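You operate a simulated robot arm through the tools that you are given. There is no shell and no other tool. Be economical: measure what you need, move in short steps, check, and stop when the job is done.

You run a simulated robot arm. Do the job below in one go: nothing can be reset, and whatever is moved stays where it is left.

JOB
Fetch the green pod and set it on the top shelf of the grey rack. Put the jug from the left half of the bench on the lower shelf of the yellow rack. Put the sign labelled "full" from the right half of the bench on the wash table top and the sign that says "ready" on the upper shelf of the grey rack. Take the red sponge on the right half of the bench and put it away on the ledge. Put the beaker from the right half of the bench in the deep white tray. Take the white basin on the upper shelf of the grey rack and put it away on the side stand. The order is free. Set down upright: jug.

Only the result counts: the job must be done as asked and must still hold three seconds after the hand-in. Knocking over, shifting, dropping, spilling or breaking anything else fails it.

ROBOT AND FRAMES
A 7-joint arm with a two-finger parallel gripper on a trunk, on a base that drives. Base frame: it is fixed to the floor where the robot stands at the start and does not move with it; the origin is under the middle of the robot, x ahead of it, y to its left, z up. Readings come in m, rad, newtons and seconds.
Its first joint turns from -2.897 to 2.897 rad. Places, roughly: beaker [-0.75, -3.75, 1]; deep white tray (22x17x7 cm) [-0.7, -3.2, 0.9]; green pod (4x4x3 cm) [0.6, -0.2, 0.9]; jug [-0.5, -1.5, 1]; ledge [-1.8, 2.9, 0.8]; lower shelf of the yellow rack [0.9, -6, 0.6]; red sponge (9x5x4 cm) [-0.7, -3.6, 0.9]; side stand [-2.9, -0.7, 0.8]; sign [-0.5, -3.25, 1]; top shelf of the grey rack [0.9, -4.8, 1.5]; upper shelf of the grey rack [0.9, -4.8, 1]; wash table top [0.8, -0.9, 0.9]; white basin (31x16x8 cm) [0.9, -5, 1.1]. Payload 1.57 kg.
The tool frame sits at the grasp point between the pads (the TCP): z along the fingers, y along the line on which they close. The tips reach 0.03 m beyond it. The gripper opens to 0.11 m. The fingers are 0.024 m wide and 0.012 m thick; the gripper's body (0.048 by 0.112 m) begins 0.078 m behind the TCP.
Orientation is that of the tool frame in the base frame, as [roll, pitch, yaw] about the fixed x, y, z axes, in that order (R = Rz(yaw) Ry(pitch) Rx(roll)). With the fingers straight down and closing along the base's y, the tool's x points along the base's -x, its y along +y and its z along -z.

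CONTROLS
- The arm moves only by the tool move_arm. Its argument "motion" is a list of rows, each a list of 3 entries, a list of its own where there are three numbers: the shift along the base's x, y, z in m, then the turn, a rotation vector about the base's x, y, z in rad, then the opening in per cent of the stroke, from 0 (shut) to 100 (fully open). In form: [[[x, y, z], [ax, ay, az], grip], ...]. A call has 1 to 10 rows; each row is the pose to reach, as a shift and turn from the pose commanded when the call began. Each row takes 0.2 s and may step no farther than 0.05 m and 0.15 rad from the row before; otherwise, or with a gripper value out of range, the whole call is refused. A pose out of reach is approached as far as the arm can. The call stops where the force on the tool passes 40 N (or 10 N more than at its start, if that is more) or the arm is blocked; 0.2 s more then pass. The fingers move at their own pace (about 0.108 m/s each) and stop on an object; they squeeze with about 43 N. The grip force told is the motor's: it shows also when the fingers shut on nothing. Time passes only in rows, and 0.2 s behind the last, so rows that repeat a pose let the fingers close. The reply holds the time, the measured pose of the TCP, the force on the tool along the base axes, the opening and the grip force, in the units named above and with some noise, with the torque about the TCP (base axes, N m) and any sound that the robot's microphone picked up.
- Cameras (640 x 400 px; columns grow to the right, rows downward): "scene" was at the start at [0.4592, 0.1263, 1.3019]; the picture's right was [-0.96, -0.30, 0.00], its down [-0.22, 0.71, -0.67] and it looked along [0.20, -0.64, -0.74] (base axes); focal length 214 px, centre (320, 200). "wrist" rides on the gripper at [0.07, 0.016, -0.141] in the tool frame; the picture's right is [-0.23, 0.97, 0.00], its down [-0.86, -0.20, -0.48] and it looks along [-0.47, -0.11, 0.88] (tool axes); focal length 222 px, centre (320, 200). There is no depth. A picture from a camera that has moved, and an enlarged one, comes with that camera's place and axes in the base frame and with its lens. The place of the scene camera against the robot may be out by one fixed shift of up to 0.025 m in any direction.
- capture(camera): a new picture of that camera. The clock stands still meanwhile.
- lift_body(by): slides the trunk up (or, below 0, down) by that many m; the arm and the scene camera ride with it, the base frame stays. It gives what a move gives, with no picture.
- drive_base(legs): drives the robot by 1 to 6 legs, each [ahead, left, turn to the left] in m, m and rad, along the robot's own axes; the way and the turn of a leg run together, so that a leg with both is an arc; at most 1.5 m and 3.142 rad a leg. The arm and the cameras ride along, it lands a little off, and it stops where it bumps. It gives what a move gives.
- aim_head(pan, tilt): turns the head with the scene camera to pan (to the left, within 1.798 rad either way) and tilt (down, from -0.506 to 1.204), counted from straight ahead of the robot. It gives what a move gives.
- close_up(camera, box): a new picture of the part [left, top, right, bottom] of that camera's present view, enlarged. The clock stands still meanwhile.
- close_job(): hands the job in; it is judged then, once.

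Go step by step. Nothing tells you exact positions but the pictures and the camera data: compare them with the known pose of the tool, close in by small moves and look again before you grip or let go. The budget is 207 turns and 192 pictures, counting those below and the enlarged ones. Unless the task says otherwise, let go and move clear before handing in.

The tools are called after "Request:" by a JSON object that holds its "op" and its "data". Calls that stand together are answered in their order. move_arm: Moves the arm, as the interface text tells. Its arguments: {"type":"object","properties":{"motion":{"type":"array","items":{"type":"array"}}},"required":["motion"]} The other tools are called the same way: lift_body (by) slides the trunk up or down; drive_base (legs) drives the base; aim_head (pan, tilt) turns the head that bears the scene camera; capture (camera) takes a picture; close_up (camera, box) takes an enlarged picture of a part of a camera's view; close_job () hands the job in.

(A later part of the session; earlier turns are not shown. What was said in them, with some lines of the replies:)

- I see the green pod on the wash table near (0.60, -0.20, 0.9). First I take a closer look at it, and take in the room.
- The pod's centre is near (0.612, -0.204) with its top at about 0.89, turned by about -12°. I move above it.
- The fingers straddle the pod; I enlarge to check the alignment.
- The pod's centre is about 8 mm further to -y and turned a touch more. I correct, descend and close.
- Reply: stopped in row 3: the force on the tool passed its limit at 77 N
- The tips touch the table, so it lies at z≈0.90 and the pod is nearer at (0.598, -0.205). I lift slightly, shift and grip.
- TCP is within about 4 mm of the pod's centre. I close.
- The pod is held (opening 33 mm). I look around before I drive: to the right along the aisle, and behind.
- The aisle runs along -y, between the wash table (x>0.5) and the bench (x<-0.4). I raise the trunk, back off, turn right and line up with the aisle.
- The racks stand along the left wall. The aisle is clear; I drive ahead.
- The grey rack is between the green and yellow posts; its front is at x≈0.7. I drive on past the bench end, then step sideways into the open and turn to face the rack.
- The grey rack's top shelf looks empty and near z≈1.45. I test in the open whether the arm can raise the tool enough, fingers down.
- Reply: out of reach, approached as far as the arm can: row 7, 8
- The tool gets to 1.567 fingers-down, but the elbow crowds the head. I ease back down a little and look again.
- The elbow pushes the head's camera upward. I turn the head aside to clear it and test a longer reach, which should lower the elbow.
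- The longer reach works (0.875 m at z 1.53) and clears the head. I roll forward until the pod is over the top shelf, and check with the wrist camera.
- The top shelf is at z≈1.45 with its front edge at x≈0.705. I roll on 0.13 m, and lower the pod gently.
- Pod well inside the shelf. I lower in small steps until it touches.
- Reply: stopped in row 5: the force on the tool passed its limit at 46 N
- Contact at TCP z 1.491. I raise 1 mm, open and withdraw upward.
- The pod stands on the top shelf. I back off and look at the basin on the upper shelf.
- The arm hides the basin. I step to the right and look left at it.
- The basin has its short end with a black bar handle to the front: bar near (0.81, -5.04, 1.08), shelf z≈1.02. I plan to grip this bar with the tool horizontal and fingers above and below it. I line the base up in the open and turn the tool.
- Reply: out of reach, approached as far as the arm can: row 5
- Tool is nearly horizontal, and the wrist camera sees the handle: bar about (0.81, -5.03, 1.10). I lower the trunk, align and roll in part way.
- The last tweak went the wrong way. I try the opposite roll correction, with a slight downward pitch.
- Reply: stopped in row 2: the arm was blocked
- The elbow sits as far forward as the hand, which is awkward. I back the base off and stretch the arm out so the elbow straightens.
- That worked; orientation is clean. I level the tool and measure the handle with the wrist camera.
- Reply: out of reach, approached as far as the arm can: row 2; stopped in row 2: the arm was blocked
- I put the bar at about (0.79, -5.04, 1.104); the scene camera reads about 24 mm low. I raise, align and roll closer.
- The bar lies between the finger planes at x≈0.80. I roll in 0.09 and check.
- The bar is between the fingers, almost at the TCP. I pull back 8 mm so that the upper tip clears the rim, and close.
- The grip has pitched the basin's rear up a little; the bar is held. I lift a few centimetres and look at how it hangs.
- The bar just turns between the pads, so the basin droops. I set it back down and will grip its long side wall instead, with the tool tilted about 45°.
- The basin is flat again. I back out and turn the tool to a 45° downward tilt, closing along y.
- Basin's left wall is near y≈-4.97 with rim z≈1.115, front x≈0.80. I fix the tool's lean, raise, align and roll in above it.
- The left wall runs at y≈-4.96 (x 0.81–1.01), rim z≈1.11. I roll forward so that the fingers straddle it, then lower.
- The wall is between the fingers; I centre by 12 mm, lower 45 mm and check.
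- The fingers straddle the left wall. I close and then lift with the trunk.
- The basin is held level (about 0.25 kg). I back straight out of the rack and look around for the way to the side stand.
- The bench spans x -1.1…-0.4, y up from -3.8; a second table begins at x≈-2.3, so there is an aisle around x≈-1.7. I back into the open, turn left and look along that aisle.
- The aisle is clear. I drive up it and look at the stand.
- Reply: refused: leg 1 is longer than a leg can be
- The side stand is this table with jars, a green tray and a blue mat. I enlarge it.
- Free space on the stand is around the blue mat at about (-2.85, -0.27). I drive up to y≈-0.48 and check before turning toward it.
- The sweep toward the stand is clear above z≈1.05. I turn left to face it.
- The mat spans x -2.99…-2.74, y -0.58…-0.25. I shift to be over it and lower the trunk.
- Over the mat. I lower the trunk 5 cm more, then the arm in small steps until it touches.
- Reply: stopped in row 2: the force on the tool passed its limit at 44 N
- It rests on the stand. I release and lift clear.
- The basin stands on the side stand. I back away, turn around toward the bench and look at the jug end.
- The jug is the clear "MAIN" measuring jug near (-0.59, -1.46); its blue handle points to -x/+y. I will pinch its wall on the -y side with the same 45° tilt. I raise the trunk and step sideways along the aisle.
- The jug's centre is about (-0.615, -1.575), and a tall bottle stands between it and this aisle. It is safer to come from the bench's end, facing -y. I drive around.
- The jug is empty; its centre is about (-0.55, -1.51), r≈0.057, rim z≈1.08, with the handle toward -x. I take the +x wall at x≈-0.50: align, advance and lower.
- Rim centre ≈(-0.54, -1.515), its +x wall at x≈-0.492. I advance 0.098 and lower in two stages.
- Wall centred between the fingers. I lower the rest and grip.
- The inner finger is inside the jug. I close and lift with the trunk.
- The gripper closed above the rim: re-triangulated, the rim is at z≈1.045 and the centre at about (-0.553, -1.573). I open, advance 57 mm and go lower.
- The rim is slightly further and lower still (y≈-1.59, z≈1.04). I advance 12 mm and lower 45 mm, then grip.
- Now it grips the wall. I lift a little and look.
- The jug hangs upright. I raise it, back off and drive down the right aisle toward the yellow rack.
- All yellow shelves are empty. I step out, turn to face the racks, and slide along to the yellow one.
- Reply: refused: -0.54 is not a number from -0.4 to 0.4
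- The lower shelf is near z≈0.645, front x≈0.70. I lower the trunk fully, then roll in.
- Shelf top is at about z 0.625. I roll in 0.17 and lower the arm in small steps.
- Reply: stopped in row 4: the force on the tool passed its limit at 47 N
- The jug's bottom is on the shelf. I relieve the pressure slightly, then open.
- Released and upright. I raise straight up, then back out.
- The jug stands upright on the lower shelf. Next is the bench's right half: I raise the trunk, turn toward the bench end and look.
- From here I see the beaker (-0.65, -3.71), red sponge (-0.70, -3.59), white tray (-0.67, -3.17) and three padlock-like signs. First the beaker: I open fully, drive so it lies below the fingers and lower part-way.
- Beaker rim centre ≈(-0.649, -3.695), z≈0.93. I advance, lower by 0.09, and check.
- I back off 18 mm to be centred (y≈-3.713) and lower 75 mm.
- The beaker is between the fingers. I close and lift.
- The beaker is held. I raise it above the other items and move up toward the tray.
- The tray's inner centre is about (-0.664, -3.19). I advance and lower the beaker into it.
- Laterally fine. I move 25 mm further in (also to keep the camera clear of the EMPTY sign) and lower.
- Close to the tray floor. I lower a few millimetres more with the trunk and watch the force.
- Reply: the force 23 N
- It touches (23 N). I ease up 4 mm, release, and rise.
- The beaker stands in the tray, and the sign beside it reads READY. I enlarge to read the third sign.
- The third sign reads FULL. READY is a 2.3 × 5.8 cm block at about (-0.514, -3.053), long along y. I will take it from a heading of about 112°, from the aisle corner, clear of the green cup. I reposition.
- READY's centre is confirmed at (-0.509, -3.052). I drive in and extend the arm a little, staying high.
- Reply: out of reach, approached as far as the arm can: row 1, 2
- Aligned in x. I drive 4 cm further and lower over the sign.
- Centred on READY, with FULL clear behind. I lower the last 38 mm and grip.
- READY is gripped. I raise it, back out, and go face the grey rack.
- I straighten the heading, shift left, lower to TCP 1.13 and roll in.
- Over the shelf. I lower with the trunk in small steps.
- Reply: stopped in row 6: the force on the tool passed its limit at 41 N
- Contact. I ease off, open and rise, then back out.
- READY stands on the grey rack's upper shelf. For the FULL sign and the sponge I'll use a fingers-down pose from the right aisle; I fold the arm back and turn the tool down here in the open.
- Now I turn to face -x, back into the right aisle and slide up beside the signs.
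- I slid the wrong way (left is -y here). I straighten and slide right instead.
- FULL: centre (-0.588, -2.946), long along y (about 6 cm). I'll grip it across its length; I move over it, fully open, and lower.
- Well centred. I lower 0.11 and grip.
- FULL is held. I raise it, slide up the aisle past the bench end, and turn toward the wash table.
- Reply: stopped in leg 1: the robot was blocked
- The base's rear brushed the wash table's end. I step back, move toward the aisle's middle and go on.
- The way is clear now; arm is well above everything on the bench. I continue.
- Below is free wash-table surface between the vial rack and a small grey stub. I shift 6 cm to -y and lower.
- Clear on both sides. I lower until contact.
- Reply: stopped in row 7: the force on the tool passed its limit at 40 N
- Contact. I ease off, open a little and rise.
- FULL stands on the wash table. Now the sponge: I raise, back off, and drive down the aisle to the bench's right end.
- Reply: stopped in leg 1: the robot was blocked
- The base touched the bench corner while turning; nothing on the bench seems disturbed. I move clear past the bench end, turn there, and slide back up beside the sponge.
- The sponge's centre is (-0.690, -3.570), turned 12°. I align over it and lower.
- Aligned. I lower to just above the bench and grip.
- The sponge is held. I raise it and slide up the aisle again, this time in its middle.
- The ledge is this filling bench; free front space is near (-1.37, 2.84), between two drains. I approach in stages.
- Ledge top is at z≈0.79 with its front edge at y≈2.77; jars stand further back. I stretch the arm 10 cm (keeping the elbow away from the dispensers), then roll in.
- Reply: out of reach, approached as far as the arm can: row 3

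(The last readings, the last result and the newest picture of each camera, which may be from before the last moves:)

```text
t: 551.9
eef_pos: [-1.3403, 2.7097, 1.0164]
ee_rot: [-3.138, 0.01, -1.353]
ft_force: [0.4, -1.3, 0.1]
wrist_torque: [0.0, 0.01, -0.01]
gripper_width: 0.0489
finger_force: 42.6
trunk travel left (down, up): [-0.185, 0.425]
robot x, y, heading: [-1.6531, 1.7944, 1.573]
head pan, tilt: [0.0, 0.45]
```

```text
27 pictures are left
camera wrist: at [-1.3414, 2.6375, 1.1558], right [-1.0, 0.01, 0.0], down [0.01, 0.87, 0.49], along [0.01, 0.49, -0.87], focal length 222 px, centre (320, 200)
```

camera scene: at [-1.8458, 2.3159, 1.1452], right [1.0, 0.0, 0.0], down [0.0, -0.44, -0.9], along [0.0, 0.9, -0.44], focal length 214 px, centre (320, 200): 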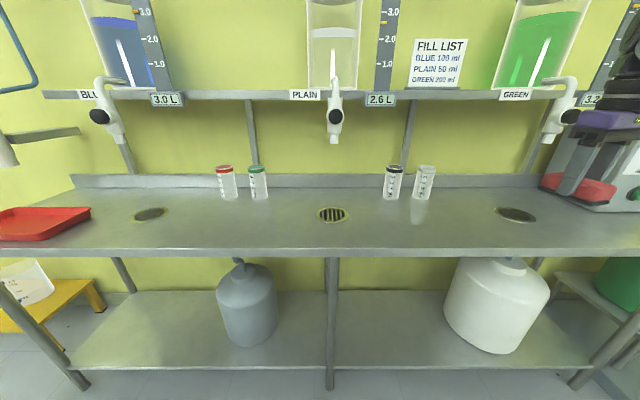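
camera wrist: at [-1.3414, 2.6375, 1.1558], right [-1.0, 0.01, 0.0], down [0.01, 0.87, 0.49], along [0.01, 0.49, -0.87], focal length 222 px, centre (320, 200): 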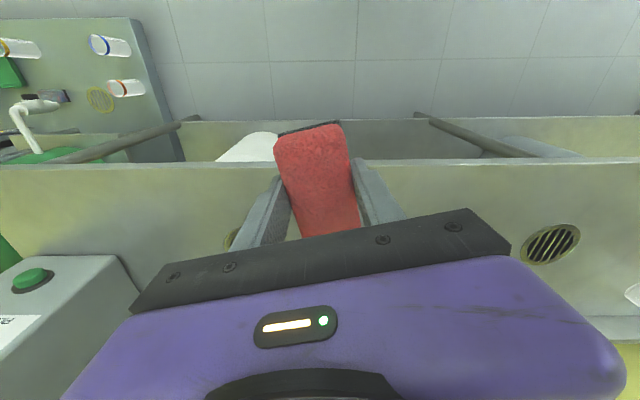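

The front edge is confirmed at y≈2.765 and the area is free. I roll in 0.13 and lower.

Request:
{"op": "drive_base", "data": {"legs": [[0.13, 0.02, 0]]}}

Request:
{"op": "lift_body", "data": {"by": -0.14}}

Request:
{"op": "capture", "data": {"camera": "wrist"}}

Request:
{"op": "capture", "data": {"camera": "scene"}}

```text
t: 553.2
eef_pos: [-1.3619, 2.8422, 1.0157]
ee_rot: [-3.139, 0.01, -1.352]
ft_force: [0.9, -0.5, -1.0]
wrist_torque: [0.01, 0.01, 0.01]
gripper_width: 0.049
finger_force: 42.6
trunk travel left (down, up): [-0.185, 0.425]
robot x, y, heading: [-1.6716, 1.9308, 1.571]
head pan, tilt: [0.0, 0.45]
```

```text
t: 554.8
eef_pos: [-1.3605, 2.8432, 0.8766]
ee_rot: [-3.139, 0.01, -1.353]
ft_force: [0.4, 0.2, -0.3]
wrist_torque: [-0.02, 0.02, 0.0]
gripper_width: 0.049
finger_force: 43.2
trunk travel left (down, up): [-0.045, 0.565]
robot x, y, heading: [-1.6775, 1.9297, 1.571]
head pan, tilt: [0.0, 0.45]
```

```text
26 pictures are left
camera wrist: at [-1.3619, 2.77, 1.0159], right [-1.0, 0.01, 0.0], down [0.01, 0.87, 0.49], along [0.01, 0.49, -0.87], focal length 222 px, centre (320, 200)
```

wrist: 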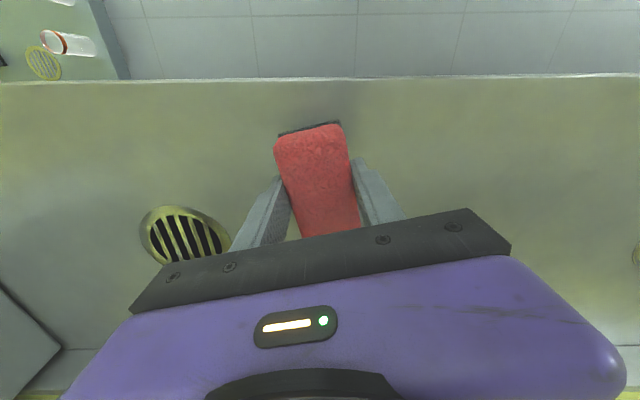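

```text
25 pictures are left
camera scene: at [-1.8662, 2.4481, 1.0053], right [1.0, 0.0, 0.0], down [0.0, -0.44, -0.9], along [0.0, 0.9, -0.44], focal length 214 px, centre (320, 200)
```

scene: 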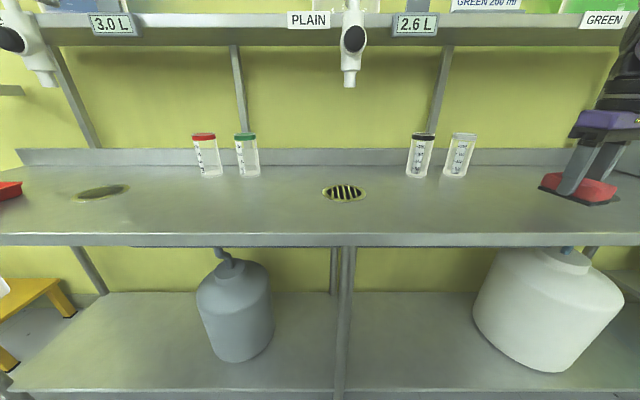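

Over clear ledge. I lower by arm steps until it touches.

Request:
{"op": "move_arm", "data": {"motion": [[[0, 0, -0.012], [0, 0, 0], 10], [[0, 0, -0.024], [0, 0, 0], 10], [[0, 0, -0.032], [0, 0, 0], 10], [[0, 0, -0.038], [0, 0, 0], 10], [[0, 0, -0.044], [0, 0, 0], 10], [[0, 0, -0.05], [0, 0, 0], 10], [[0, 0, -0.056], [0, 0, 0], 10], [[0, 0, -0.062], [0, 0, 0], 10]]}}

Request:
{"op": "capture", "data": {"camera": "wrist"}}

```text
t: 556.2
eef_pos: [-1.361, 2.8419, 0.8381]
ee_rot: [-3.13, 0.016, -1.352]
ft_force: [-1.5, -2.9, 17.6]
wrist_torque: [-0.84, 0.35, -0.07]
gripper_width: 0.0486
finger_force: 42.8
trunk travel left (down, up): [-0.045, 0.565]
robot x, y, heading: [-1.6735, 1.93, 1.574]
head pan, tilt: [0.0, 0.45]
stopped in row 6: the force on the tool passed its limit at 47 N (the readings are from after the stop); the commanded pose is now the measured one
```

```text
24 pictures are left
camera wrist: at [-1.3632, 2.7683, 0.977], right [-1.0, 0.01, -0.01], down [0.01, 0.87, 0.5], along [0.01, 0.5, -0.87], focal length 222 px, centre (320, 200)
```

wrist: 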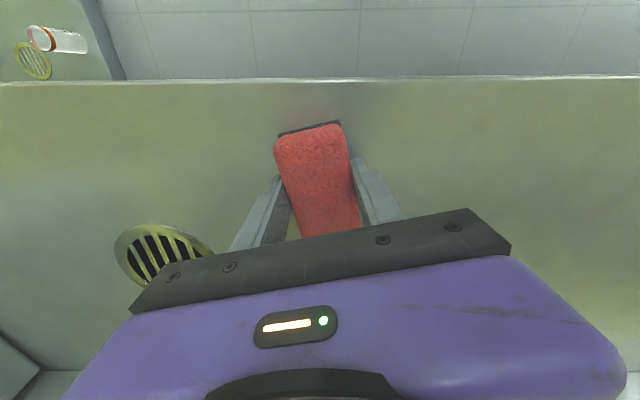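

Contact at about 0.838. I release and rise.

Request:
{"op": "move_arm", "data": {"motion": [[[0, 0, 0.002], [0, 0, 0], 50], [[0, 0, 0.002], [0, 0, 0], 65], [[0, 0, 0.002], [0, 0, 0], 65], [[0, 0, 0.04], [0, 0, 0], 65], [[0, 0, 0.08], [0, 0, 0], 65]]}}

Request:
{"op": "drive_base", "data": {"legs": [[-0.35, 0, 0]]}}

Request:
{"op": "capture", "data": {"camera": "wrist"}}

Request:
{"op": "aim_head", "data": {"pan": -0.25, "tilt": 0.4}}

Request:
{"op": "capture", "data": {"camera": "scene"}}

```text
t: 557.4
eef_pos: [-1.3675, 2.8317, 0.9137]
ee_rot: [-3.133, 0.017, -1.352]
ft_force: [0.0, 0.3, -0.4]
wrist_torque: [-0.01, 0.03, -0.03]
gripper_width: 0.0714
finger_force: 0.0
out of reach, approached as far as the arm can: row 5
trunk travel left (down, up): [-0.045, 0.565]
robot x, y, heading: [-1.6744, 1.925, 1.57]
head pan, tilt: [0.0, 0.45]
```

```text
t: 559.6
eef_pos: [-1.3682, 2.4787, 0.9146]
ee_rot: [-3.132, 0.014, -1.35]
ft_force: [0.3, -0.1, 0.2]
wrist_torque: [0.01, 0.02, -0.03]
gripper_width: 0.0717
finger_force: 0.1
trunk travel left (down, up): [-0.045, 0.565]
robot x, y, heading: [-1.6721, 1.5775, 1.576]
head pan, tilt: [0.0, 0.45]
```

```text
23 pictures are left
camera wrist: at [-1.3689, 2.4061, 1.0532], right [-1.0, 0.01, 0.0], down [0.01, 0.87, 0.49], along [0.01, 0.49, -0.87], focal length 222 px, centre (320, 200)
```

wrist: 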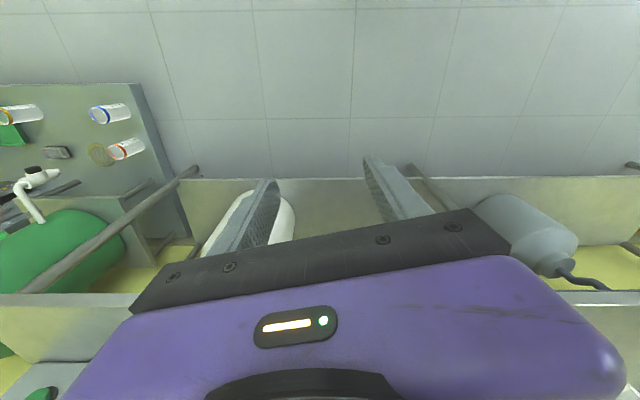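

```text
t: 560.4
eef_pos: [-1.3667, 2.4794, 0.9142]
ee_rot: [-3.133, 0.014, -1.351]
ft_force: [0.3, 0.3, 0.6]
wrist_torque: [-0.01, 0.01, 0.01]
gripper_width: 0.0715
finger_force: 0.0
trunk travel left (down, up): [-0.045, 0.565]
robot x, y, heading: [-1.6746, 1.5732, 1.572]
head pan, tilt: [-0.25, 0.4]
```

```text
22 pictures are left
camera scene: at [-1.8433, 2.0941, 1.0099], right [0.97, -0.24, 0.0], down [-0.1, -0.38, -0.92], along [0.23, 0.89, -0.39], focal length 214 px, centre (320, 200)
```

scene: 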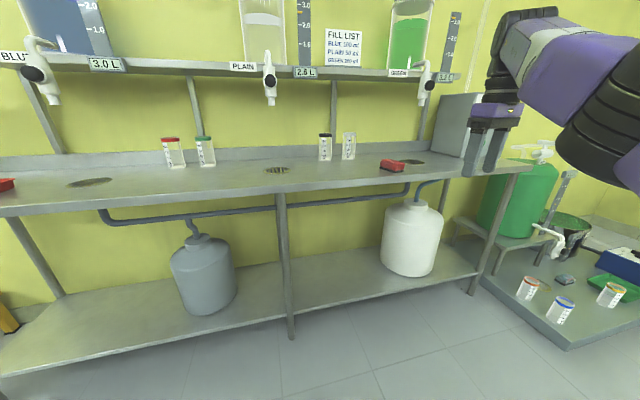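

The sponge lies on the ledge, and all seven items are where they should be. The gripper is empty and clear, so I hand in.

Request:
{"op": "close_job", "data": {}}

```text
The job is handed in.
```

I moved all seven items to the places you asked for and handed the job in. The gripper was empty and clear at the hand-in.

- **Green pod:** on the top shelf of the grey rack.
- **Jug:** upright on the lower shelf of the yellow rack.
- **"Full" sign:** on the wash table top.
- **"Ready" sign:** on the upper shelf of the grey rack.
- **Red sponge:** on the ledge, between the two drains.
- **Beaker:** in the deep white tray.
- **White basin:** on the side stand, set on top of the blue mat there.

The base bumped twice while driving: once against what I took to be the end of the wash table, and once against what I took to be the corner of the bench. Each time it stopped on contact, and later pictures showed nothing moved or fallen. I did not photograph every item again just before handing in.
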